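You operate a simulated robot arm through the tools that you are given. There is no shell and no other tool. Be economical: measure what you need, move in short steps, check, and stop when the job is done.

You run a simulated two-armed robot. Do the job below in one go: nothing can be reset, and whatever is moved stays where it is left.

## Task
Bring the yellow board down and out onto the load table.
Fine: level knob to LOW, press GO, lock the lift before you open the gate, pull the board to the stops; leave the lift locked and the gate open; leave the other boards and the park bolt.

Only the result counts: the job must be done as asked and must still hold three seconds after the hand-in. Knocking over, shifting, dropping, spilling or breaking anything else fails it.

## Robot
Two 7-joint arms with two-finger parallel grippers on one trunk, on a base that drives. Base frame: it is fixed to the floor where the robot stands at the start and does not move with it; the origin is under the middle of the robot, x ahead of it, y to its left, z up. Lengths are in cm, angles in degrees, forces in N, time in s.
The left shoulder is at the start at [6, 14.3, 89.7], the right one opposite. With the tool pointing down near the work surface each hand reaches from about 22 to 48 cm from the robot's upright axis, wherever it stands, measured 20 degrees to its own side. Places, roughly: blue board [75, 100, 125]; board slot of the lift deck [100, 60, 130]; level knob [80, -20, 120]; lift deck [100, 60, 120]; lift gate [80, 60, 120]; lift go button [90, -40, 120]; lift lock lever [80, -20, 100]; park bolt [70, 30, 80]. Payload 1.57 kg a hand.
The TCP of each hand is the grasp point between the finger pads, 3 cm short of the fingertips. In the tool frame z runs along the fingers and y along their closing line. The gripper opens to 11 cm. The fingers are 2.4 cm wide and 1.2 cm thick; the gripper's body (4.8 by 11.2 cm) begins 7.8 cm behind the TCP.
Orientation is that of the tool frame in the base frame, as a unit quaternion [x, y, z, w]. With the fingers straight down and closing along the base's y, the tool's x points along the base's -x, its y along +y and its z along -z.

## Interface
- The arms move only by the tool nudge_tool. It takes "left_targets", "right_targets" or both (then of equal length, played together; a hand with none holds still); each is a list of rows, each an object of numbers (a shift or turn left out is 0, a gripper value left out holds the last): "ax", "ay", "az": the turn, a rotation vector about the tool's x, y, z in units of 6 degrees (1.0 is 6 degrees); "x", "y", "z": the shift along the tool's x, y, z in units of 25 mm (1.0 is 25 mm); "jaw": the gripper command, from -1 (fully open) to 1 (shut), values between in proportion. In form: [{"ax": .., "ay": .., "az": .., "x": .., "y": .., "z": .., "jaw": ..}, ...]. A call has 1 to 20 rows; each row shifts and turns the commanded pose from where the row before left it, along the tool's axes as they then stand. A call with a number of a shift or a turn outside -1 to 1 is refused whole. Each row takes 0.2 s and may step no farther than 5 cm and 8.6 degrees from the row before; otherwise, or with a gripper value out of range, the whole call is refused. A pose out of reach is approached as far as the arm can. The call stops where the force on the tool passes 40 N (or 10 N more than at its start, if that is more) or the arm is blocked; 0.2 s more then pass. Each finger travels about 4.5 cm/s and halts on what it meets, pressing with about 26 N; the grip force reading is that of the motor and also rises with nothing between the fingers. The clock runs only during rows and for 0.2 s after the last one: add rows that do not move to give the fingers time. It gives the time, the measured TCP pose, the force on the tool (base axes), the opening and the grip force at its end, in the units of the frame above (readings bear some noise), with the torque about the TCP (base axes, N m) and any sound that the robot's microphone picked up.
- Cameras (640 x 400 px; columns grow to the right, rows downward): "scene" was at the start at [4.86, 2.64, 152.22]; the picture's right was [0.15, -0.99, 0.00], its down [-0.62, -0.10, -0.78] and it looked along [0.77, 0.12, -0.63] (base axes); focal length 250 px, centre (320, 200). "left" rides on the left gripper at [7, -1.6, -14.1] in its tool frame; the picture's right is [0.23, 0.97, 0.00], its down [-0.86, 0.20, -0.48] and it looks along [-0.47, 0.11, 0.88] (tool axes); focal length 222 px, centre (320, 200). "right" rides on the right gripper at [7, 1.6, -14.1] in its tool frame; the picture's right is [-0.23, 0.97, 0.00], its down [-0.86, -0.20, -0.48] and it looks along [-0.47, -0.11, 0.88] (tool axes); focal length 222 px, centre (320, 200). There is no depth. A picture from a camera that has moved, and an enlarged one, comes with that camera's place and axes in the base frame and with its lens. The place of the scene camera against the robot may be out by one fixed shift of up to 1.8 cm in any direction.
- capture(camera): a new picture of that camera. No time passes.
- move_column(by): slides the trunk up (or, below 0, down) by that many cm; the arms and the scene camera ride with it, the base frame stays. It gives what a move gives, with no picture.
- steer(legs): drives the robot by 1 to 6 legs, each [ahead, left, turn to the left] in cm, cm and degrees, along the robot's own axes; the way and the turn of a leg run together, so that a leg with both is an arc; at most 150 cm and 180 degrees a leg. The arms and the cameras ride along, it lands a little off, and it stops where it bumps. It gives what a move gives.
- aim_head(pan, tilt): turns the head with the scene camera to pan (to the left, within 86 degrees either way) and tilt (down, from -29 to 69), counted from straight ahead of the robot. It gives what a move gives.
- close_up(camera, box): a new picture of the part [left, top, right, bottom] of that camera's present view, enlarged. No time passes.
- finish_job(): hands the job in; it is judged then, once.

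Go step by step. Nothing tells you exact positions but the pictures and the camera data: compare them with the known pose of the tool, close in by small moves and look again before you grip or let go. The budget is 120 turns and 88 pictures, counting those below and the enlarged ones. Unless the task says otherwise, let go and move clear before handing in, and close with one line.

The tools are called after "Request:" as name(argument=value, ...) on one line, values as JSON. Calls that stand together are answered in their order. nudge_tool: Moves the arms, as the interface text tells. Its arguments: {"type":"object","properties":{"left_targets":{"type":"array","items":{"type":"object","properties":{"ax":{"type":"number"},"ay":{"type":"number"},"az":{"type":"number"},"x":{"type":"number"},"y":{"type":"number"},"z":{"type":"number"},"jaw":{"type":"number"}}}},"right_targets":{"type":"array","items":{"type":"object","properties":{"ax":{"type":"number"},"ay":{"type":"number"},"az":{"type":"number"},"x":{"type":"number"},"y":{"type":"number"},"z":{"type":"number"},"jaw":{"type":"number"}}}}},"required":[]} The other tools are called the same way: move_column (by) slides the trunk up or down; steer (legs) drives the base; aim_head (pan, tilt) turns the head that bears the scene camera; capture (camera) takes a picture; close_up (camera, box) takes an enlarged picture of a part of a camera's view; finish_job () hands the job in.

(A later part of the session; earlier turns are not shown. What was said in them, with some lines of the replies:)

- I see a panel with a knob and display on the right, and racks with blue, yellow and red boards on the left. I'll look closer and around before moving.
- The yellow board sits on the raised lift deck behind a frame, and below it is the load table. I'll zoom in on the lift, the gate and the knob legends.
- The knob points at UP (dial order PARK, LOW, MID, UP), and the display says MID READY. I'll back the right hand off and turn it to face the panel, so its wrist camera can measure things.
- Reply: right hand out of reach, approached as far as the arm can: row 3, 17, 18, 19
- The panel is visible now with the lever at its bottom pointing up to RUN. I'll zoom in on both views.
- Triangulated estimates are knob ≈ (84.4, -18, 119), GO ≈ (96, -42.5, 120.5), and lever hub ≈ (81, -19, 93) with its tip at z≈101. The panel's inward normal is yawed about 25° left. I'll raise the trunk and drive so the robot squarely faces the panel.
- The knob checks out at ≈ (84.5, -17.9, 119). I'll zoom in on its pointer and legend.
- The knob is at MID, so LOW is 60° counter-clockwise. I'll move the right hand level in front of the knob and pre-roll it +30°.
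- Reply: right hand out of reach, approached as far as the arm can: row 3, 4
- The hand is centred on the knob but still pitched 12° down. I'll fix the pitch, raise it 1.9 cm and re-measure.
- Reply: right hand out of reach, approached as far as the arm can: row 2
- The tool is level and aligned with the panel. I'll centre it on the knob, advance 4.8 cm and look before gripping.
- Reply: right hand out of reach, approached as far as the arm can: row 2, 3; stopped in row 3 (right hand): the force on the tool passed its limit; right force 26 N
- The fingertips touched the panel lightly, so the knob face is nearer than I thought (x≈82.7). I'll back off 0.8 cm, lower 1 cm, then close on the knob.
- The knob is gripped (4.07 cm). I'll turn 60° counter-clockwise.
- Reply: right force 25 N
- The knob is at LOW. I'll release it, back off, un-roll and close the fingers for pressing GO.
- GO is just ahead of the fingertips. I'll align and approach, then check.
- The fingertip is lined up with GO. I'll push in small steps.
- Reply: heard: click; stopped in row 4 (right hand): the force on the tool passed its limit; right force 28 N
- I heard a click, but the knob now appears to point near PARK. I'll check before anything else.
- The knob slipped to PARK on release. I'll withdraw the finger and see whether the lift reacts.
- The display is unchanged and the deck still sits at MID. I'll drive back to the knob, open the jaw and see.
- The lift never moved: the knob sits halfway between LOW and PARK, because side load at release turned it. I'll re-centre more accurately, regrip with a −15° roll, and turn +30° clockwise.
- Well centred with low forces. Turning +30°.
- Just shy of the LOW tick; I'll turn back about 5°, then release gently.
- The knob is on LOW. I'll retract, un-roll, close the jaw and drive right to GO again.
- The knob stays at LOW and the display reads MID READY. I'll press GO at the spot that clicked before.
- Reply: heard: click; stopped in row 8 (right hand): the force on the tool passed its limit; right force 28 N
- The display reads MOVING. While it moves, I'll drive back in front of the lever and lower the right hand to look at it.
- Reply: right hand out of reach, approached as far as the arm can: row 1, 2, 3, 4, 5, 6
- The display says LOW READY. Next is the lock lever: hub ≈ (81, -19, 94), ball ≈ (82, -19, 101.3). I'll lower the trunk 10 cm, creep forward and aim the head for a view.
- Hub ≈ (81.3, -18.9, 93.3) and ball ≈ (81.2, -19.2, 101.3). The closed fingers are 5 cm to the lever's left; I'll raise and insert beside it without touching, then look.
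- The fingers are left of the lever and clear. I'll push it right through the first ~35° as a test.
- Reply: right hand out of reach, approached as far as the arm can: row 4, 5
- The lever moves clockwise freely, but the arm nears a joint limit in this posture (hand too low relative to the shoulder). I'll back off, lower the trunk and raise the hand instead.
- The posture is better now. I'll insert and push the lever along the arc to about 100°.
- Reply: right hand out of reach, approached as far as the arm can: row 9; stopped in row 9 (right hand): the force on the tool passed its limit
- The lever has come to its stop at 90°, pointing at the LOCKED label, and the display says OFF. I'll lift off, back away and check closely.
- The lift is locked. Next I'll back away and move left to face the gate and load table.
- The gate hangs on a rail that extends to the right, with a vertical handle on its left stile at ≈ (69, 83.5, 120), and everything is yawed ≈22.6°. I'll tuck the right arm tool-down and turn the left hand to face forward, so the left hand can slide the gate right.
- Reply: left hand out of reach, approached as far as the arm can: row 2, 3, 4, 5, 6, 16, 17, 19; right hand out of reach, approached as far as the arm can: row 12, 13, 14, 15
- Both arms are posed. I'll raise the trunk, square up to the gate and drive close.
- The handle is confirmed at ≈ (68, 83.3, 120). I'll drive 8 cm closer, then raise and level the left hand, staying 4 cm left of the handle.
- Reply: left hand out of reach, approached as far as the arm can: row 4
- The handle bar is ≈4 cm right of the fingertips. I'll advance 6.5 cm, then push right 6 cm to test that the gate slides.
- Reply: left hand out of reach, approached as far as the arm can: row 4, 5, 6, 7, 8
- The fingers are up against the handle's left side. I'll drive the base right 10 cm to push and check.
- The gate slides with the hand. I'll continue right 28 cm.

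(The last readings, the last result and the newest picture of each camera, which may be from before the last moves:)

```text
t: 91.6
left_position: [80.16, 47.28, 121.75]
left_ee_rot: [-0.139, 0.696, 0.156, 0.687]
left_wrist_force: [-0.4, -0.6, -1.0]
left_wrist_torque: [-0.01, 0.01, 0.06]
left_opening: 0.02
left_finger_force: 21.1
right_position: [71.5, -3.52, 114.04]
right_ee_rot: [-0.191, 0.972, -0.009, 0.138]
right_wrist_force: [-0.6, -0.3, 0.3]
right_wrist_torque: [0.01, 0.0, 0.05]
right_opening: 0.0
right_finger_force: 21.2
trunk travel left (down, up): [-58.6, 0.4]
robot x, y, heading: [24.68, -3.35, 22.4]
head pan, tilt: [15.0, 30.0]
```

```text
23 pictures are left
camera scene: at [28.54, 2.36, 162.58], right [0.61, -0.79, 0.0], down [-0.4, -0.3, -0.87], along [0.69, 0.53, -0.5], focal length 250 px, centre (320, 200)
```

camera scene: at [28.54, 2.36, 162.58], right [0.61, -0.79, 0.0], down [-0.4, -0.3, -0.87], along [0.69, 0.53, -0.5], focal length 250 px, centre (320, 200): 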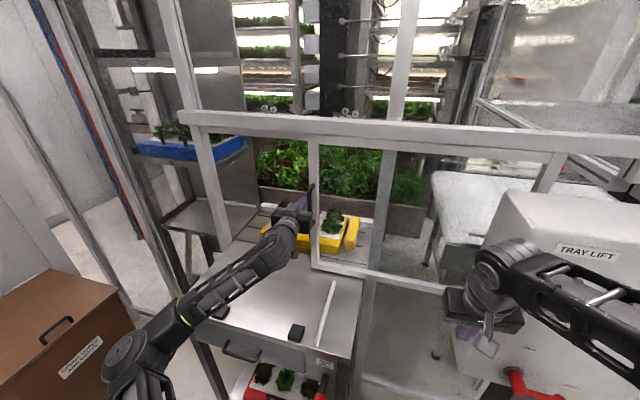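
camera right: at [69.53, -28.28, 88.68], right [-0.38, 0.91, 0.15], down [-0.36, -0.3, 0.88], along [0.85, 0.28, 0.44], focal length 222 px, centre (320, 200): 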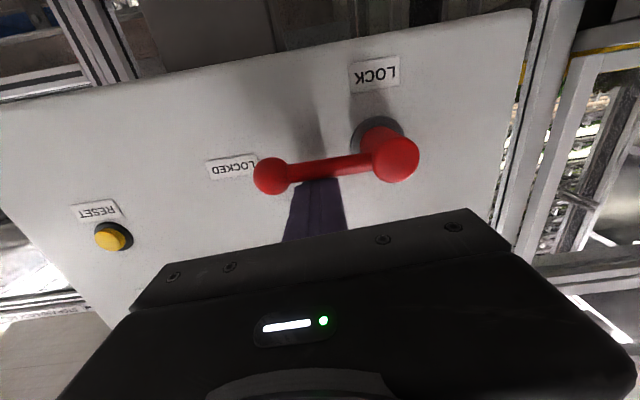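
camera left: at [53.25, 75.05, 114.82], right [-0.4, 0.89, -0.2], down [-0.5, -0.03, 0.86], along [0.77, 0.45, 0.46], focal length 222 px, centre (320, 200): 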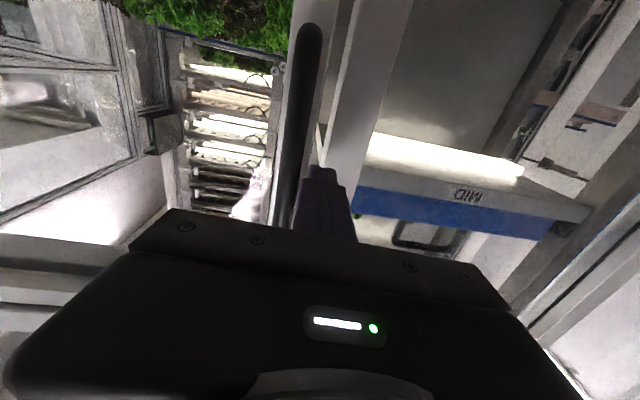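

The gate is more than halfway. I'll tuck the right hand back a bit, to clear the panel, and drive another 20 cm.

Request:
nudge_tool(right_targets=[{"x": 1}, {"x": 1}, {"x": 1}, {}])

Request:
steer(legs=[[0, -16, 0]])

Request:
capture(camera="scene")

```text
t: 92.6
left_position: [80.26, 47.36, 121.75]
left_ee_rot: [-0.139, 0.697, 0.156, 0.686]
left_wrist_force: [0.3, 0.1, 0.0]
left_wrist_torque: [-0.01, 0.01, -0.04]
left_opening: 0.0
left_finger_force: 21.1
right_position: [64.72, -6.17, 111.99]
right_ee_rot: [-0.19, 0.972, -0.01, 0.137]
right_wrist_force: [0.3, 0.4, 0.4]
right_wrist_torque: [0.01, 0.02, 0.02]
right_opening: 0.0
right_finger_force: 20.8
trunk travel left (down, up): [-58.6, 0.4]
robot x, y, heading: [24.71, -3.07, 22.5]
head pan, tilt: [15.0, 30.0]
```

```text
t: 94.0
left_position: [86.05, 32.48, 121.73]
left_ee_rot: [-0.141, 0.696, 0.157, 0.686]
left_wrist_force: [-18.5, -6.8, -14.7]
left_wrist_torque: [0.04, 0.27, -0.2]
left_opening: 0.01
left_finger_force: 21.0
right_position: [70.64, -21.09, 111.89]
right_ee_rot: [-0.191, 0.972, -0.01, 0.138]
right_wrist_force: [-1.0, -0.1, -0.4]
right_wrist_torque: [0.02, -0.02, 0.02]
right_opening: 0.0
right_finger_force: 21.0
trunk travel left (down, up): [-58.6, 0.4]
robot x, y, heading: [30.87, -18.28, 22.6]
head pan, tilt: [15.0, 30.0]
```

```text
22 pictures are left
camera scene: at [34.41, -12.37, 162.57], right [0.61, -0.79, 0.0], down [-0.4, -0.3, -0.87], along [0.69, 0.53, -0.5], focal length 250 px, centre (320, 200)
```

scene: 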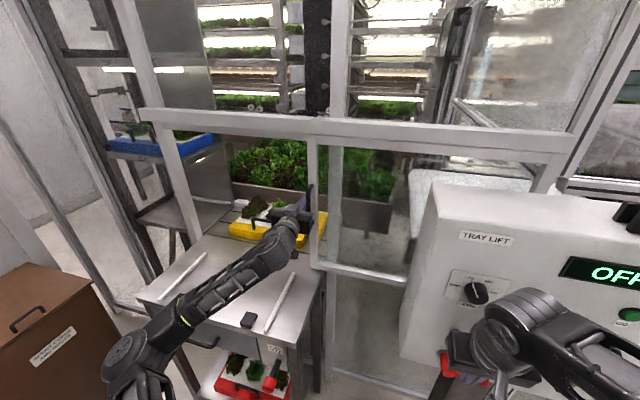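

The gate is nearly open, but the left hand reads about 20 N backward. I'll zoom in at the hand.

Request:
close_up(camera="scene", box=[220, 100, 440, 290])

Request:
capture(camera="left")

```text
2.11 times, centred on (330, 195) of scene
camera zoom: at [34.41, -12.37, 162.57], right [0.61, -0.79, 0.0], down [-0.4, -0.3, -0.87], along [0.69, 0.53, -0.5], focal length 526 px, centre (299, 210)
```

zoom: 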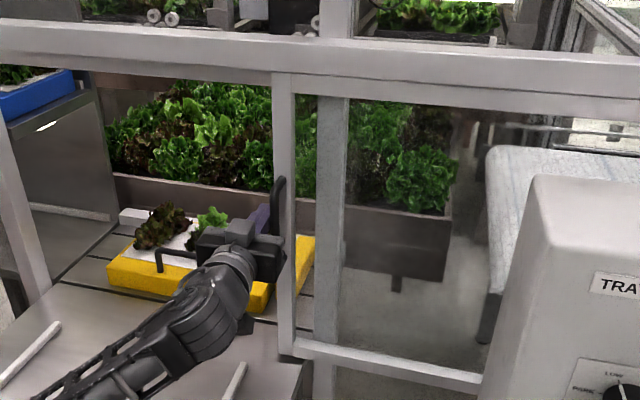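

```text
20 pictures are left
camera left: at [73.63, 25.41, 114.78], right [-0.4, 0.89, -0.2], down [-0.5, -0.03, 0.86], along [0.77, 0.45, 0.46], focal length 222 px, centre (320, 200)
```

left: 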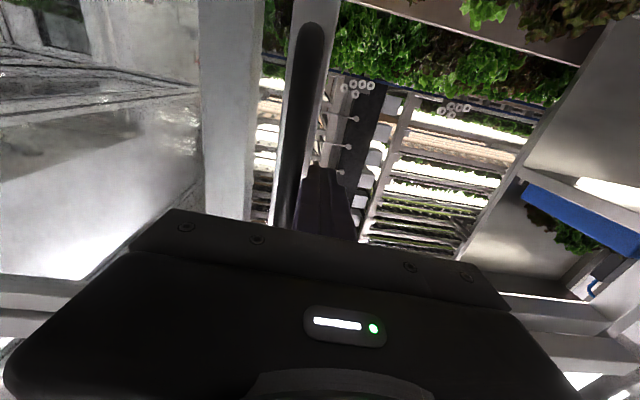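

The gate stile is still ~5 cm short of the fixed post. I'll ease the hand back slightly and push another 6 cm.

Request:
nudge_tool(left_targets=[{"z": -0.2}, {}])

Request:
steer(legs=[[0, -6, 0]])

Request:
close_up(camera="scene", box=[140, 90, 440, 300])

```text
t: 94.7
left_position: [85.73, 32.44, 121.58]
left_ee_rot: [-0.14, 0.697, 0.156, 0.686]
left_wrist_force: [0.0, 0.1, -0.7]
left_wrist_torque: [0.0, -0.02, 0.0]
left_opening: 0.0
left_finger_force: 21.0
right_position: [70.89, -20.91, 111.93]
right_ee_rot: [-0.191, 0.972, -0.009, 0.137]
right_wrist_force: [0.8, -1.4, -0.7]
right_wrist_torque: [-0.05, 0.02, 0.0]
right_opening: 0.0
right_finger_force: 21.2
trunk travel left (down, up): [-58.6, 0.4]
robot x, y, heading: [30.93, -17.78, 22.6]
head pan, tilt: [15.0, 30.0]
```

```text
t: 95.5
left_position: [85.71, 32.32, 121.59]
left_ee_rot: [-0.16, 0.694, 0.173, 0.68]
left_wrist_force: [-6.8, 2.6, -1.1]
left_wrist_torque: [-0.05, -0.09, -0.11]
left_opening: 0.0
left_finger_force: 21.5
right_position: [71.83, -23.1, 112.03]
right_ee_rot: [-0.194, 0.971, -0.01, 0.137]
right_wrist_force: [-0.2, -0.7, -0.6]
right_wrist_torque: [0.01, -0.03, 0.0]
right_opening: 0.0
right_finger_force: 21.7
trunk travel left (down, up): [-58.6, 0.4]
robot x, y, heading: [31.57, -20.45, 23.0]
head pan, tilt: [15.0, 30.0]
stopped in leg 1: the force on the tool passed its limit (the readings are from after the stop); the commanded pose is now the measured one
```

```text
1.90 times, centred on (290, 195) of scene
camera zoom: at [35.43, -14.59, 162.58], right [0.61, -0.79, 0.0], down [-0.39, -0.31, -0.87], along [0.68, 0.53, -0.5], focal length 476 px, centre (377, 210)
```

zoom: 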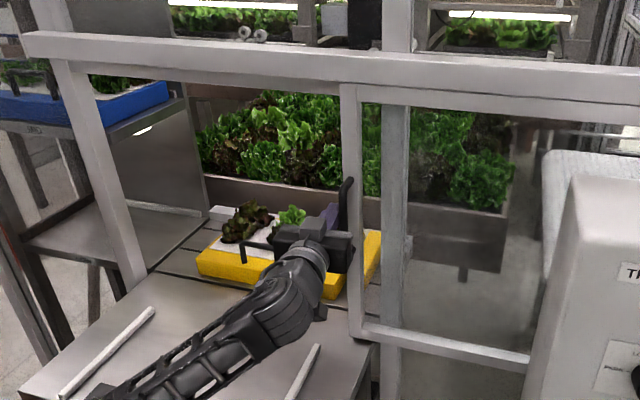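

The gate hit its end stop and is fully open. I'll withdraw the left hand, drive back left in front of the table, and look at the board and my base clearance.

Request:
nudge_tool(left_targets=[{"y": 0.6}, {"z": -1}, {"z": -1}, {"z": -1}, {"z": -1}, {}])

Request:
steer(legs=[[-2, 44, 0]])

Request:
aim_head(pan=0, tilt=40)

Request:
capture(camera="scene")

Request:
aim_head(pan=0, tilt=69)

Request:
capture(camera="scene")

```text
t: 96.9
left_position: [76.35, 28.89, 121.8]
left_ee_rot: [-0.158, 0.695, 0.173, 0.68]
left_wrist_force: [-0.5, 0.2, 0.9]
left_wrist_torque: [0.0, 0.0, -0.02]
left_opening: 0.0
left_finger_force: 20.9
right_position: [71.95, -23.27, 111.94]
right_ee_rot: [-0.194, 0.971, -0.009, 0.137]
right_wrist_force: [-0.5, 0.9, 0.1]
right_wrist_torque: [-0.02, 0.01, -0.01]
right_opening: 0.01
right_finger_force: 21.3
trunk travel left (down, up): [-58.6, 0.4]
robot x, y, heading: [31.65, -20.61, 22.9]
head pan, tilt: [15.0, 30.0]
```

```text
t: 99.6
left_position: [57.33, 68.98, 121.79]
left_ee_rot: [-0.157, 0.695, 0.171, 0.681]
left_wrist_force: [0.2, -0.2, 1.0]
left_wrist_torque: [0.01, -0.02, -0.01]
left_opening: 0.02
left_finger_force: 21.7
right_position: [52.84, 16.95, 112.05]
right_ee_rot: [-0.194, 0.971, -0.01, 0.138]
right_wrist_force: [0.1, 0.3, 0.0]
right_wrist_torque: [-0.04, -0.01, -0.01]
right_opening: 0.02
right_finger_force: 21.6
trunk travel left (down, up): [-58.6, 0.4]
robot x, y, heading: [12.42, 19.94, 22.8]
head pan, tilt: [15.0, 30.0]
```

```text
t: 100.4
left_position: [57.33, 68.92, 121.74]
left_ee_rot: [-0.158, 0.695, 0.172, 0.68]
left_wrist_force: [0.7, -0.7, 1.1]
left_wrist_torque: [0.0, 0.01, 0.04]
left_opening: 0.0
left_finger_force: 21.3
right_position: [52.87, 16.86, 112.02]
right_ee_rot: [-0.194, 0.971, -0.009, 0.138]
right_wrist_force: [-0.4, -0.5, -0.4]
right_wrist_torque: [0.03, 0.02, 0.03]
right_opening: 0.0
right_finger_force: 21.5
trunk travel left (down, up): [-58.6, 0.4]
robot x, y, heading: [12.99, 19.49, 22.6]
head pan, tilt: [0.0, 40.0]
```

```text
18 pictures are left
camera scene: at [17.23, 23.16, 161.04], right [0.39, -0.92, 0.0], down [-0.59, -0.25, -0.77], along [0.71, 0.3, -0.64], focal length 250 px, centre (320, 200)
```

scene: 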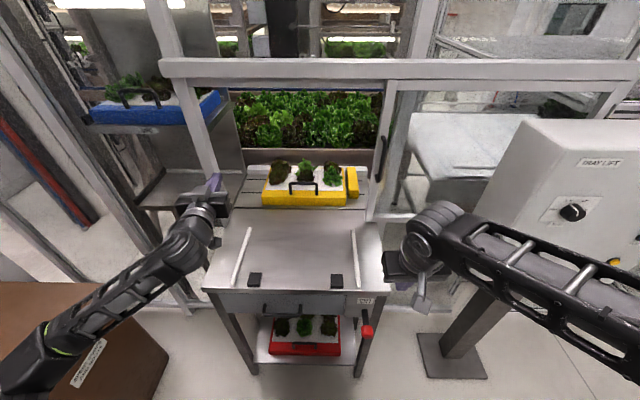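

```text
t: 101.3
left_position: [57.45, 68.91, 121.79]
left_ee_rot: [-0.158, 0.695, 0.172, 0.681]
left_wrist_force: [0.5, 1.1, 0.3]
left_wrist_torque: [0.01, 0.01, -0.02]
left_opening: 0.0
left_finger_force: 21.4
right_position: [52.92, 16.91, 111.96]
right_ee_rot: [-0.194, 0.971, -0.008, 0.137]
right_wrist_force: [0.1, 1.2, -0.1]
right_wrist_torque: [-0.02, 0.0, 0.0]
right_opening: 0.0
right_finger_force: 21.2
trunk travel left (down, up): [-58.6, 0.4]
robot x, y, heading: [12.92, 19.8, 22.9]
head pan, tilt: [0.0, 68.8]
```

```text
17 pictures are left
camera scene: at [14.56, 22.02, 157.43], right [0.39, -0.92, 0.0], down [-0.86, -0.36, -0.36], along [0.33, 0.14, -0.93], focal length 250 px, centre (320, 200)
```

scene: 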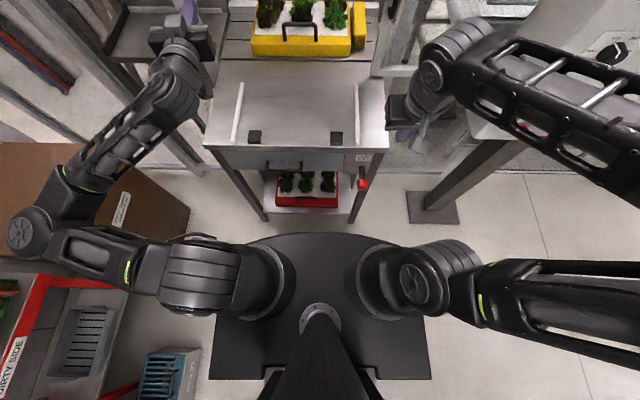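

The board handle is confirmed at ≈ (95.2, 62, 99), and its guides and stops are on the table. I'll roll the left hand 90° so the fingers close vertically on the handle bar, pitch slightly down, and move the right hand up and out of the way.

Request:
nudge_tool(left_targets=[{"ay": 1}, {"ay": 1}, {"ax": -1}, {"ax": -0.8}, {"az": -1}, {"az": -1}, {"az": -1}, {"az": -1}, {"az": -1}, {"az": -1}, {"az": -1}, {"az": -1}, {"az": -1}, {"az": -1}, {"az": -1}, {"az": -1}, {"az": -1}, {"az": -1}, {"az": -1}], right_targets=[{"y": -1, "z": -1}, {"y": -1, "z": -1}, {"y": -1, "z": -1}, {}, {}, {}, {}, {}, {}, {}, {}, {}, {}, {}, {}, {}, {}, {}, {}])

Request:
capture(camera="left")

```text
t: 105.3
left_position: [57.36, 68.97, 121.81]
left_ee_rot: [0.69, -0.363, 0.255, -0.572]
left_wrist_force: [0.1, 0.1, -0.2]
left_wrist_torque: [0.0, 0.0, 0.01]
left_opening: 0.0
left_finger_force: 21.4
right_position: [53.63, 9.83, 119.8]
right_ee_rot: [-0.194, 0.971, -0.009, 0.138]
right_wrist_force: [0.0, 0.1, -0.4]
right_wrist_torque: [0.01, -0.02, 0.02]
right_opening: 0.0
right_finger_force: 21.4
trunk travel left (down, up): [-58.6, 0.4]
robot x, y, heading: [12.76, 19.96, 23.0]
head pan, tilt: [0.0, 68.8]
```

```text
16 pictures are left
camera left: at [51.04, 55.06, 125.84], right [-0.06, -0.26, -0.96], down [-0.93, 0.37, -0.04], along [0.37, 0.89, -0.26], focal length 222 px, centre (320, 200)
```

left: 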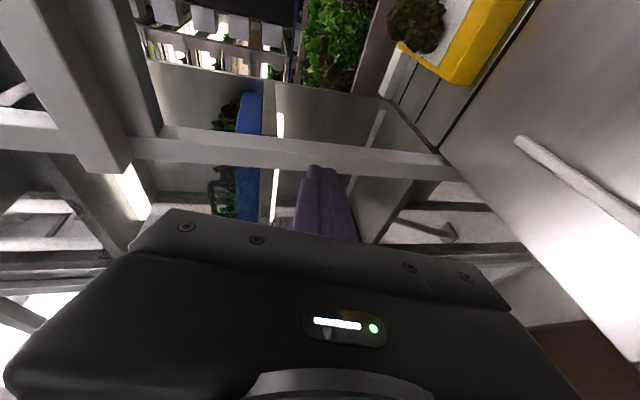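

The roll succeeded. I'll turn right 15° (bringing the left shoulder forward), align with the handle, and lower the trunk.

Request:
steer(legs=[[0, 0, -15], [9, -6, 0]])

Request:
move_column(by=-15)

Request:
nudge_tool(left_targets=[{"jaw": 0.05}, {}, {}, {}])

Request:
aim_head(pan=10, tilt=40)

Request:
capture(camera="scene")

Request:
capture(camera="left")

```text
t: 107.4
left_position: [78.49, 50.8, 121.73]
left_ee_rot: [0.636, -0.451, 0.327, -0.535]
left_wrist_force: [0.7, 0.4, -0.8]
left_wrist_torque: [-0.01, -0.02, 0.03]
left_opening: 0.01
left_finger_force: 21.5
right_position: [59.47, -5.42, 119.74]
right_ee_rot: [-0.064, 0.988, -0.027, 0.134]
right_wrist_force: [0.0, 0.1, -1.6]
right_wrist_torque: [0.02, -0.03, -0.03]
right_opening: 0.0
right_finger_force: 20.9
trunk travel left (down, up): [-58.6, 0.4]
robot x, y, heading: [22.66, 15.09, 7.8]
head pan, tilt: [0.0, 68.8]
```

```text
t: 109.1
left_position: [78.32, 50.85, 106.71]
left_ee_rot: [0.636, -0.45, 0.327, -0.535]
left_wrist_force: [0.4, 0.3, 0.6]
left_wrist_torque: [0.0, -0.04, 0.04]
left_opening: 0.0
left_finger_force: 21.1
right_position: [59.32, -5.32, 104.75]
right_ee_rot: [-0.066, 0.988, -0.027, 0.135]
right_wrist_force: [-0.4, 0.7, -0.1]
right_wrist_torque: [0.0, -0.03, -0.02]
right_opening: 0.0
right_finger_force: 21.5
trunk travel left (down, up): [-43.6, 15.4]
robot x, y, heading: [22.89, 14.94, 7.8]
head pan, tilt: [0.0, 68.8]
```

```text
t: 110.1
left_position: [78.42, 50.92, 106.71]
left_ee_rot: [0.636, -0.451, 0.327, -0.534]
left_wrist_force: [-0.2, 0.6, 0.1]
left_wrist_torque: [0.03, 0.02, -0.01]
left_opening: 5.23
left_finger_force: 0.1
right_position: [59.41, -5.21, 104.66]
right_ee_rot: [-0.065, 0.988, -0.027, 0.136]
right_wrist_force: [1.0, -0.1, -0.6]
right_wrist_torque: [-0.02, 0.0, -0.01]
right_opening: 0.0
right_finger_force: 21.6
trunk travel left (down, up): [-43.6, 15.4]
robot x, y, heading: [22.6, 14.89, 7.7]
head pan, tilt: [0.0, 68.8]
```

```text
t: 111.1
left_position: [78.37, 51.01, 106.8]
left_ee_rot: [0.636, -0.451, 0.327, -0.535]
left_wrist_force: [-1.0, 0.5, 0.0]
left_wrist_torque: [-0.01, 0.02, -0.02]
left_opening: 5.26
left_finger_force: 0.0
right_position: [59.23, -5.29, 104.77]
right_ee_rot: [-0.064, 0.988, -0.027, 0.136]
right_wrist_force: [-0.1, -0.2, 0.1]
right_wrist_torque: [0.0, 0.0, 0.01]
right_opening: 0.0
right_finger_force: 21.2
trunk travel left (down, up): [-43.6, 15.4]
robot x, y, heading: [22.45, 14.9, 7.7]
head pan, tilt: [10.0, 40.0]
```

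```text
15 pictures are left
camera scene: at [27.02, 18.44, 146.03], right [0.31, -0.95, 0.0], down [-0.61, -0.2, -0.77], along [0.73, 0.23, -0.64], focal length 250 px, centre (320, 200)
```

scene: 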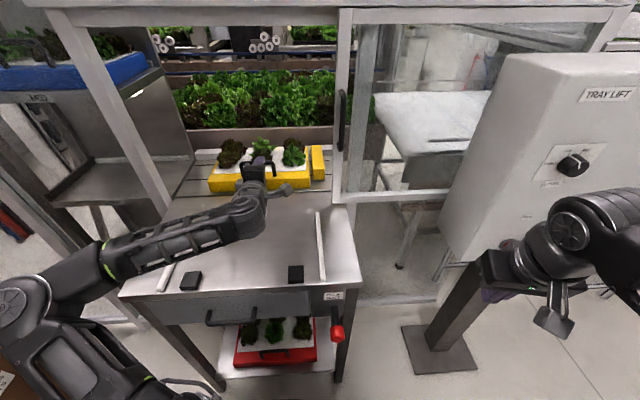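

```text
14 pictures are left
camera left: at [68.63, 39.14, 110.83], right [-0.13, -0.23, -0.96], down [-0.8, 0.6, -0.04], along [0.59, 0.77, -0.26], focal length 222 px, centre (320, 200)
```

left: 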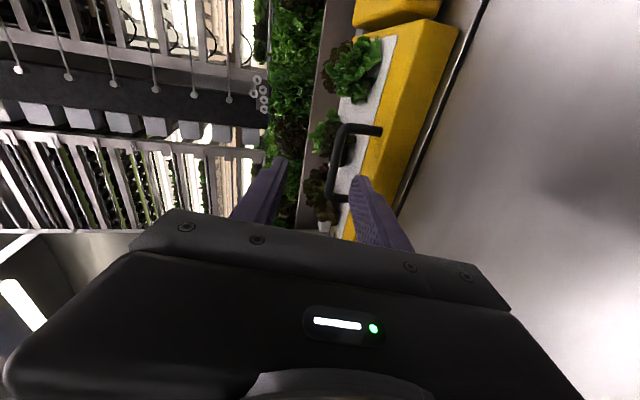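

The handle bar is clearly seen at z≈98.9, n≈111.7, centred at (94.9, 62.7). I still need about 9 cm more approach; I'll check base clearance from the tilted head first.

Request:
aim_head(pan=0, tilt=69)

Request:
capture(camera="scene")

```text
t: 112.0
left_position: [78.31, 50.92, 106.67]
left_ee_rot: [0.636, -0.45, 0.327, -0.534]
left_wrist_force: [0.1, -0.4, -0.3]
left_wrist_torque: [0.02, 0.0, 0.0]
left_opening: 5.24
left_finger_force: 0.1
right_position: [59.25, -5.28, 104.7]
right_ee_rot: [-0.065, 0.988, -0.026, 0.135]
right_wrist_force: [-0.2, 0.3, 0.4]
right_wrist_torque: [0.0, 0.04, 0.01]
right_opening: 0.0
right_finger_force: 21.2
trunk travel left (down, up): [-43.6, 15.4]
robot x, y, heading: [22.8, 15.13, 7.7]
head pan, tilt: [0.0, 68.8]
```

```text
13 pictures are left
camera scene: at [24.47, 16.61, 142.43], right [0.14, -0.99, 0.0], down [-0.92, -0.13, -0.36], along [0.36, 0.05, -0.93], focal length 250 px, centre (320, 200)
```

scene: 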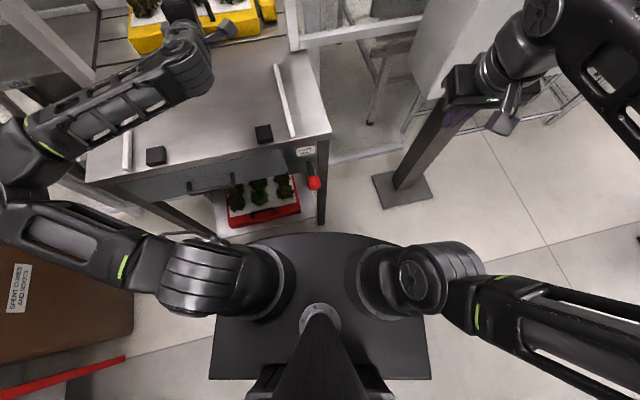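

The dark plate rides with the trunk, so the true base is smaller than about 33 cm to the front. I'll approach modestly (5 cm), align, and lower the hand to bar height with the arm.

Request:
steer(legs=[[3.7, 5.5, 0]])

Request:
nudge_tool(left_targets=[{"x": 0.07, "y": 0.95, "z": 0.21}, {"x": 0.07, "y": 0.95, "z": 0.21}, {"x": 0.07, "y": 0.95, "z": 0.21}, {}])

Request:
capture(camera="left")

```text
t: 113.0
left_position: [81.34, 56.94, 106.75]
left_ee_rot: [0.636, -0.45, 0.327, -0.534]
left_wrist_force: [-0.5, 0.6, 0.1]
left_wrist_torque: [-0.03, -0.02, -0.02]
left_opening: 5.21
left_finger_force: 0.1
right_position: [62.26, 0.67, 104.78]
right_ee_rot: [-0.065, 0.988, -0.027, 0.135]
right_wrist_force: [-0.7, 0.6, 0.2]
right_wrist_torque: [-0.03, -0.01, -0.02]
right_opening: 0.0
right_finger_force: 21.4
trunk travel left (down, up): [-43.6, 15.4]
robot x, y, heading: [25.46, 21.16, 7.6]
head pan, tilt: [0.0, 68.8]
```

```text
t: 114.0
left_position: [81.2, 56.85, 99.57]
left_ee_rot: [0.636, -0.45, 0.326, -0.535]
left_wrist_force: [-0.8, 0.6, 0.2]
left_wrist_torque: [0.02, 0.02, 0.04]
left_opening: 5.25
left_finger_force: 0.0
right_position: [62.26, 0.63, 104.8]
right_ee_rot: [-0.064, 0.988, -0.027, 0.135]
right_wrist_force: [0.6, -0.5, 0.8]
right_wrist_torque: [-0.01, 0.02, 0.01]
right_opening: 0.02
right_finger_force: 21.2
trunk travel left (down, up): [-43.6, 15.4]
robot x, y, heading: [25.58, 21.19, 7.7]
head pan, tilt: [0.0, 68.8]
```

```text
12 pictures are left
camera left: at [71.53, 45.01, 103.54], right [-0.13, -0.23, -0.96], down [-0.8, 0.6, -0.04], along [0.59, 0.77, -0.26], focal length 222 px, centre (320, 200)
```

left: 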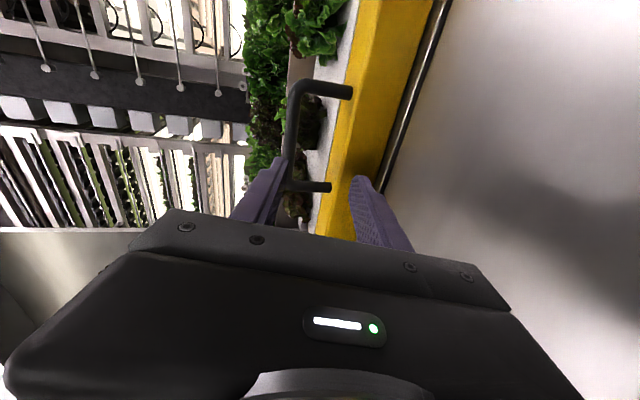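

No reach limit was hit. The bar is at z≈100.1, n≈109. I'll advance horizontally 8 cm and check.

Request:
nudge_tool(left_targets=[{"y": -0.22, "z": 0.8}, {"y": -0.22, "z": 0.8}, {"y": -0.22, "z": 0.8}, {"y": -0.2, "z": 0.75}, {}])

Request:
capture(camera="left")

```text
t: 115.2
left_position: [88.93, 59.8, 99.74]
left_ee_rot: [0.636, -0.451, 0.327, -0.534]
left_wrist_force: [0.5, -0.5, -0.3]
left_wrist_torque: [-0.01, -0.01, -0.01]
left_opening: 5.25
left_finger_force: 0.1
right_position: [62.19, 0.63, 104.74]
right_ee_rot: [-0.065, 0.988, -0.026, 0.135]
right_wrist_force: [-0.4, 0.1, -0.5]
right_wrist_torque: [0.0, -0.01, 0.0]
right_opening: 0.02
right_finger_force: 20.8
trunk travel left (down, up): [-43.6, 15.4]
robot x, y, heading: [25.38, 20.68, 7.9]
head pan, tilt: [0.0, 68.8]
```

```text
11 pictures are left
camera left: at [79.09, 48.04, 103.87], right [-0.13, -0.23, -0.96], down [-0.8, 0.6, -0.04], along [0.59, 0.77, -0.26], focal length 222 px, centre (320, 200)
```

left: 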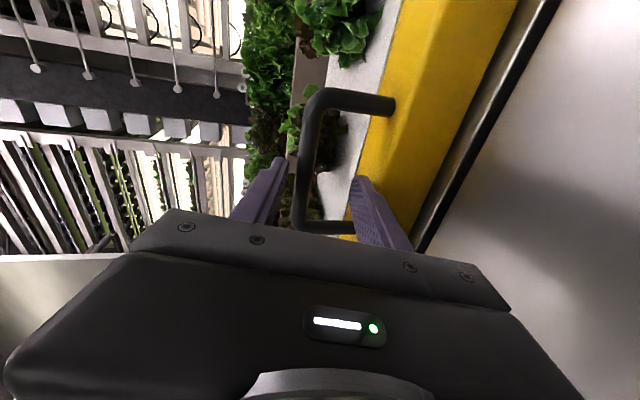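

The bar is vertically between the fingers. I'll go 2.5 cm deeper, raise 0.8 cm, then close on it.

Request:
nudge_tool(left_targets=[{"y": -0.27, "z": 0.46}, {"y": -0.26, "z": 0.45}, {}, {"jaw": 0.4}, {}, {"jaw": 1}, {}, {}, {}])

Request:
capture(camera="left")

```text
t: 117.2
left_position: [91.22, 60.88, 100.53]
left_ee_rot: [0.637, -0.45, 0.326, -0.535]
left_wrist_force: [1.3, 0.0, -0.3]
left_wrist_torque: [-0.57, -0.21, 0.01]
left_opening: 1.45
left_finger_force: 26.3
right_position: [62.25, 0.65, 104.81]
right_ee_rot: [-0.064, 0.988, -0.027, 0.135]
right_wrist_force: [-0.1, -0.7, -0.3]
right_wrist_torque: [0.03, 0.02, -0.01]
right_opening: 0.0
right_finger_force: 21.2
trunk travel left (down, up): [-43.6, 15.4]
robot x, y, heading: [25.49, 20.72, 7.6]
head pan, tilt: [0.0, 68.8]
```

```text
10 pictures are left
camera left: at [81.45, 49.06, 104.66], right [-0.13, -0.23, -0.96], down [-0.8, 0.6, -0.04], along [0.59, 0.77, -0.27], focal length 222 px, centre (320, 200)
```

left: 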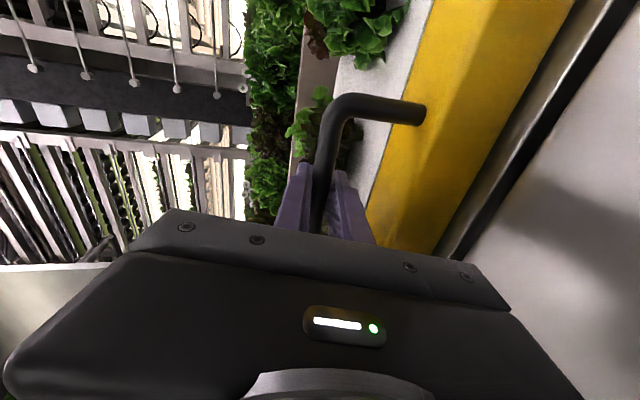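

The handle is gripped (1.45 cm bar). I'll pull 8 cm straight out by driving the base back along the guide direction, and check.

Request:
steer(legs=[[-7.7, -2.1, 0]])

Request:
aim_head(pan=12, tilt=45)

Request:
capture(camera="scene")

```text
t: 118.2
left_position: [83.89, 57.8, 100.69]
left_ee_rot: [0.637, -0.451, 0.326, -0.534]
left_wrist_force: [-0.5, 0.0, -4.1]
left_wrist_torque: [-0.58, -0.17, -0.09]
left_opening: 1.45
left_finger_force: 25.8
right_position: [54.91, -2.56, 104.72]
right_ee_rot: [-0.064, 0.988, -0.026, 0.134]
right_wrist_force: [-0.2, 0.1, 0.0]
right_wrist_torque: [0.03, 0.0, -0.04]
right_opening: 0.0
right_finger_force: 21.4
trunk travel left (down, up): [-43.6, 15.4]
robot x, y, heading: [18.36, 17.76, 7.6]
head pan, tilt: [0.0, 68.8]
```

```text
t: 119.1
left_position: [83.95, 57.72, 100.48]
left_ee_rot: [0.637, -0.45, 0.328, -0.533]
left_wrist_force: [-1.2, -0.1, -4.8]
left_wrist_torque: [-0.6, -0.25, -0.11]
left_opening: 1.46
left_finger_force: 26.4
right_position: [55.01, -2.52, 104.66]
right_ee_rot: [-0.065, 0.988, -0.027, 0.135]
right_wrist_force: [-0.4, 0.9, 0.7]
right_wrist_torque: [-0.01, -0.01, -0.02]
right_opening: 0.01
right_finger_force: 21.3
trunk travel left (down, up): [-43.6, 15.4]
robot x, y, heading: [18.27, 17.5, 8.0]
head pan, tilt: [12.0, 45.0]
```

```text
9 pictures are left
camera scene: at [22.33, 21.44, 145.3], right [0.34, -0.94, 0.0], down [-0.67, -0.24, -0.71], along [0.66, 0.24, -0.71], focal length 250 px, centre (320, 200)
```

scene: 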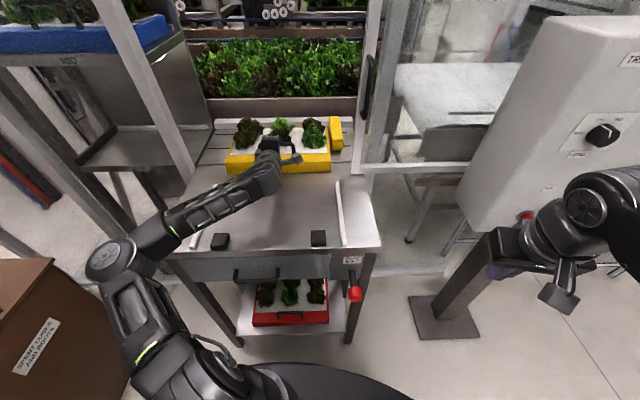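

The board slides out straight. Pulling another 18 cm.

Request:
steer(legs=[[-17.4, -4.7, 0]])

Request:
capture(camera="scene")

```text
t: 120.6
left_position: [67.41, 50.75, 100.62]
left_ee_rot: [0.637, -0.45, 0.327, -0.534]
left_wrist_force: [-1.5, 0.2, -5.0]
left_wrist_torque: [-0.65, -0.25, -0.15]
left_opening: 1.45
left_finger_force: 25.5
right_position: [38.48, -9.39, 104.75]
right_ee_rot: [-0.065, 0.988, -0.027, 0.136]
right_wrist_force: [0.1, 0.5, -0.2]
right_wrist_torque: [0.04, -0.01, 0.03]
right_opening: 0.0
right_finger_force: 21.2
trunk travel left (down, up): [-43.6, 15.4]
robot x, y, heading: [1.72, 10.9, 7.8]
head pan, tilt: [12.0, 45.0]
```

```text
8 pictures are left
camera scene: at [5.69, 14.37, 145.31], right [0.34, -0.94, 0.0], down [-0.67, -0.24, -0.71], along [0.67, 0.24, -0.71], focal length 250 px, centre (320, 200)
```

scene: 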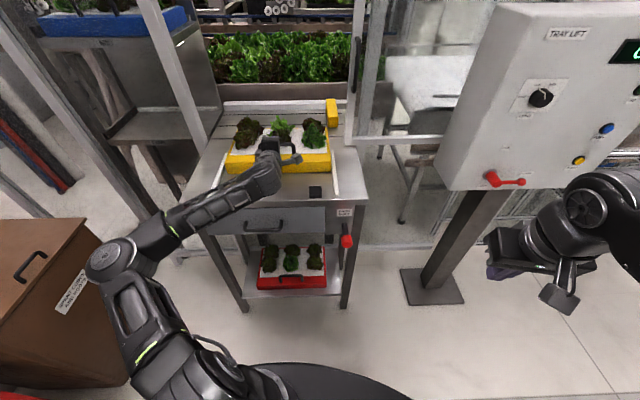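

About 8 cm remain to the stops. I'll go 5 cm, then small steps until contact.

Request:
steer(legs=[[-4.8, -1.3, 0], [-2, -0.5, 0]])

Request:
close_up(camera="scene", box=[190, 80, 390, 230])

```text
t: 122.0
left_position: [60.89, 47.93, 100.58]
left_ee_rot: [0.637, -0.45, 0.327, -0.533]
left_wrist_force: [-2.1, -0.6, -2.6]
left_wrist_torque: [-0.56, -0.21, -0.02]
left_opening: 1.46
left_finger_force: 26.2
right_position: [31.96, -12.18, 104.68]
right_ee_rot: [-0.065, 0.988, -0.027, 0.135]
right_wrist_force: [0.5, 0.9, -0.1]
right_wrist_torque: [-0.01, 0.04, 0.01]
right_opening: 0.0
right_finger_force: 20.8
trunk travel left (down, up): [-43.6, 15.4]
robot x, y, heading: [-4.72, 7.94, 7.9]
head pan, tilt: [12.0, 45.0]
```

```text
2.67 times, centred on (290, 155) of scene
camera zoom: at [-0.79, 11.68, 145.31], right [0.34, -0.94, 0.0], down [-0.67, -0.24, -0.71], along [0.67, 0.24, -0.71], focal length 666 px, centre (400, 320)
```

zoom: 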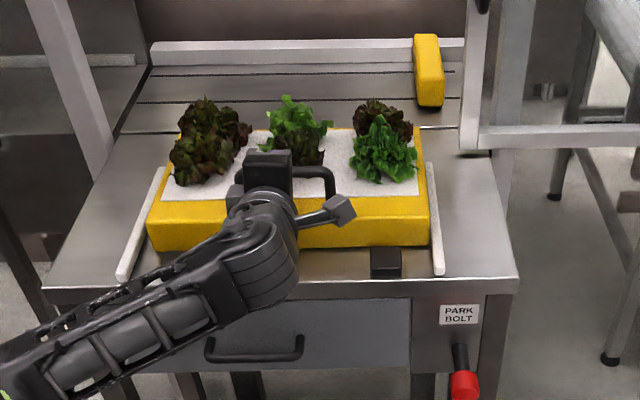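

The board front is almost at the stops. I'll finish with small arm pulls until it's blocked.

Request:
nudge_tool(left_targets=[{"y": 0.04, "z": -0.18}, {"y": 0.04, "z": -0.18}, {"y": 0.04, "z": -0.18}, {"y": 0.04, "z": -0.18}, {"y": 0.04, "z": -0.18}, {"y": 0.04, "z": -0.18}])

Request:
close_up(camera="scene", box=[190, 80, 390, 230])

```text
t: 123.3
left_position: [58.42, 46.92, 100.59]
left_ee_rot: [0.636, -0.45, 0.326, -0.535]
left_wrist_force: [9.7, 5.4, 10.2]
left_wrist_torque: [-0.53, -0.26, 0.06]
left_opening: 1.46
left_finger_force: 25.9
right_position: [31.99, -12.32, 104.78]
right_ee_rot: [-0.064, 0.988, -0.027, 0.135]
right_wrist_force: [0.5, -0.7, -0.8]
right_wrist_torque: [-0.03, 0.01, 0.02]
right_opening: 0.0
right_finger_force: 21.5
trunk travel left (down, up): [-43.6, 15.4]
robot x, y, heading: [-4.78, 7.72, 7.5]
head pan, tilt: [12.0, 45.0]
```

```text
2.67 times, centred on (290, 155) of scene
camera zoom: at [-0.73, 11.69, 145.33], right [0.34, -0.94, 0.0], down [-0.67, -0.24, -0.71], along [0.67, 0.24, -0.71], focal length 666 px, centre (400, 320)
```

zoom: 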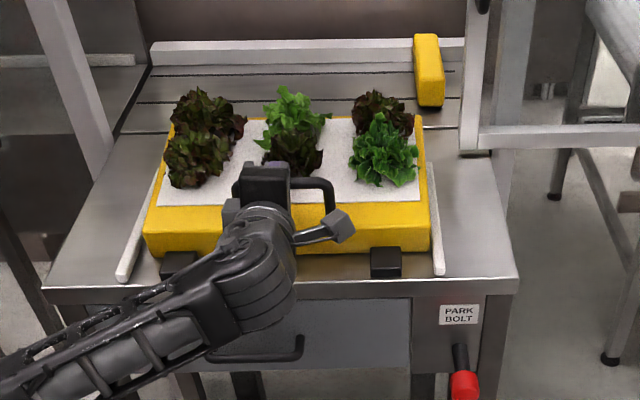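

Resistance is beginning; I'll do a few more small pulls to confirm firm contact with both stops.

Request:
nudge_tool(left_targets=[{"y": 0.03, "z": -0.12}, {"y": 0.03, "z": -0.12}, {"y": 0.03, "z": -0.12}, {}])

```text
t: 124.3
left_position: [57.42, 46.58, 100.57]
left_ee_rot: [0.637, -0.449, 0.327, -0.534]
left_wrist_force: [7.7, 4.6, 16.0]
left_wrist_torque: [-0.51, -0.28, 0.21]
left_opening: 1.47
left_finger_force: 26.1
right_position: [31.96, -12.31, 104.75]
right_ee_rot: [-0.065, 0.988, -0.027, 0.134]
right_wrist_force: [0.3, -0.2, 0.0]
right_wrist_torque: [-0.03, -0.01, 0.03]
right_opening: 0.0
right_finger_force: 20.8
trunk travel left (down, up): [-43.6, 15.4]
robot x, y, heading: [-5.23, 8.04, 7.8]
head pan, tilt: [12.0, 45.0]
```

Request:
close_up(camera="scene", box=[200, 110, 360, 220])

Request:
capture(camera="left")

```text
3.64 times, centred on (280, 165) of scene
camera zoom: at [-0.81, 11.66, 145.32], right [0.34, -0.94, 0.0], down [-0.67, -0.24, -0.71], along [0.67, 0.24, -0.71], focal length 908 px, centre (466, 327)
```

zoom: 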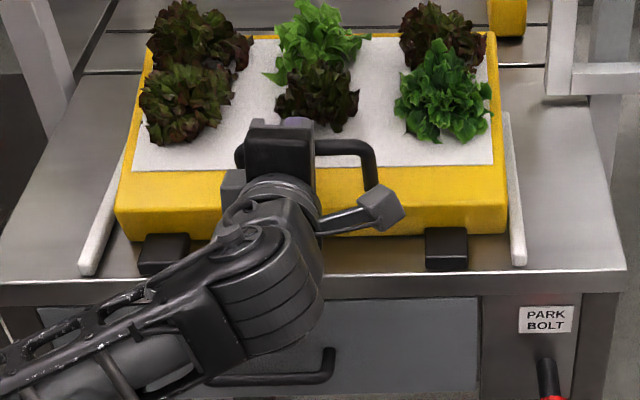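

```text
4 pictures are left
camera left: at [47.71, 34.78, 104.67], right [-0.13, -0.23, -0.96], down [-0.8, 0.6, -0.04], along [0.59, 0.77, -0.26], focal length 222 px, centre (320, 200)
```

left: 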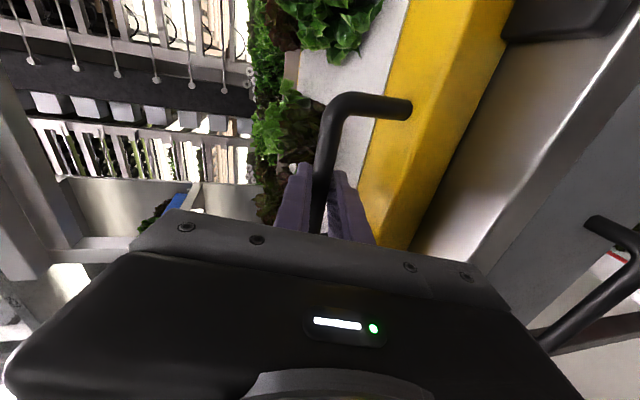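

The board sits flat against both stops. I'll open the fingers, then drive straight back clear of the handle.

Request:
nudge_tool(left_targets=[{"jaw": 0.5}, {}, {"jaw": 0.05}, {}, {}, {}, {}])

Request:
steer(legs=[[-14.5, -3.9, 0]])

Request:
capture(camera="scene")

```text
t: 126.0
left_position: [57.38, 46.57, 100.35]
left_ee_rot: [0.637, -0.45, 0.327, -0.534]
left_wrist_force: [0.3, 0.7, 0.1]
left_wrist_torque: [-0.01, -0.01, 0.04]
left_opening: 5.24
left_finger_force: 0.1
right_position: [31.9, -12.23, 104.79]
right_ee_rot: [-0.064, 0.988, -0.027, 0.135]
right_wrist_force: [0.5, -0.1, -0.5]
right_wrist_torque: [-0.01, -0.04, 0.04]
right_opening: 0.0
right_finger_force: 21.5
trunk travel left (down, up): [-43.6, 15.4]
robot x, y, heading: [-4.9, 7.92, 7.6]
head pan, tilt: [12.0, 45.0]
```

```text
t: 127.3
left_position: [43.49, 40.85, 100.58]
left_ee_rot: [0.638, -0.45, 0.326, -0.534]
left_wrist_force: [0.1, 0.3, -0.5]
left_wrist_torque: [0.01, 0.01, 0.02]
left_opening: 5.25
left_finger_force: 0.1
right_position: [18.09, -18.09, 104.85]
right_ee_rot: [-0.065, 0.988, -0.027, 0.135]
right_wrist_force: [0.8, -0.9, -0.4]
right_wrist_torque: [-0.01, -0.03, 0.03]
right_opening: 0.01
right_finger_force: 21.3
trunk travel left (down, up): [-43.6, 15.4]
robot x, y, heading: [-18.49, 1.91, 7.7]
head pan, tilt: [12.0, 45.0]
```

```text
3 pictures are left
camera scene: at [-14.73, 5.81, 145.32], right [0.34, -0.94, 0.0], down [-0.66, -0.24, -0.71], along [0.67, 0.24, -0.71], focal length 250 px, centre (320, 200)
```

scene: 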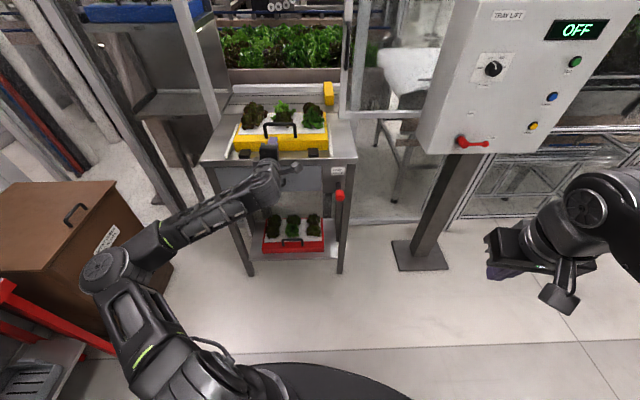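

The board stands free, the lever is at LOCKED, the gate is open and the hand is clear. One last close-up.

Request:
close_up(camera="scene", box=[190, 60, 370, 180])

```text
3.33 times, centred on (280, 120) of scene
camera zoom: at [-14.73, 5.81, 145.32], right [0.34, -0.94, 0.0], down [-0.66, -0.24, -0.71], along [0.67, 0.24, -0.71], focal length 832 px, centre (453, 467)
```

zoom: 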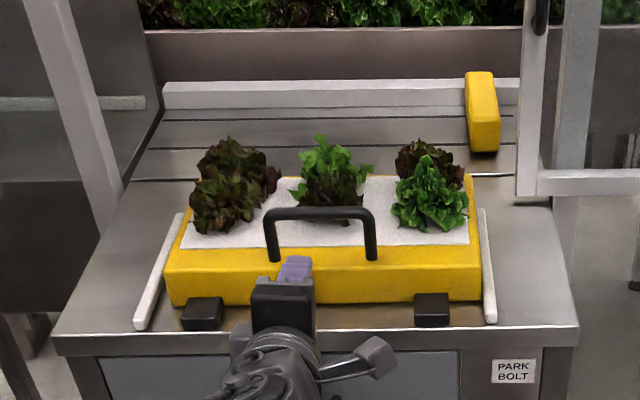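

The board rests square against both stops and everything else is undisturbed, so I'm handing in.

Request:
finish_job()

```text
The job is handed in.
```

The yellow board is out on the load table against both stops, with the lift at LOW and locked and the gate fully open; the other boards and the park bolt were not touched. My first GO press came with the knob slipped between LOW and PARK, but the lift didn't move, so I reset it to LOW and pressed again.
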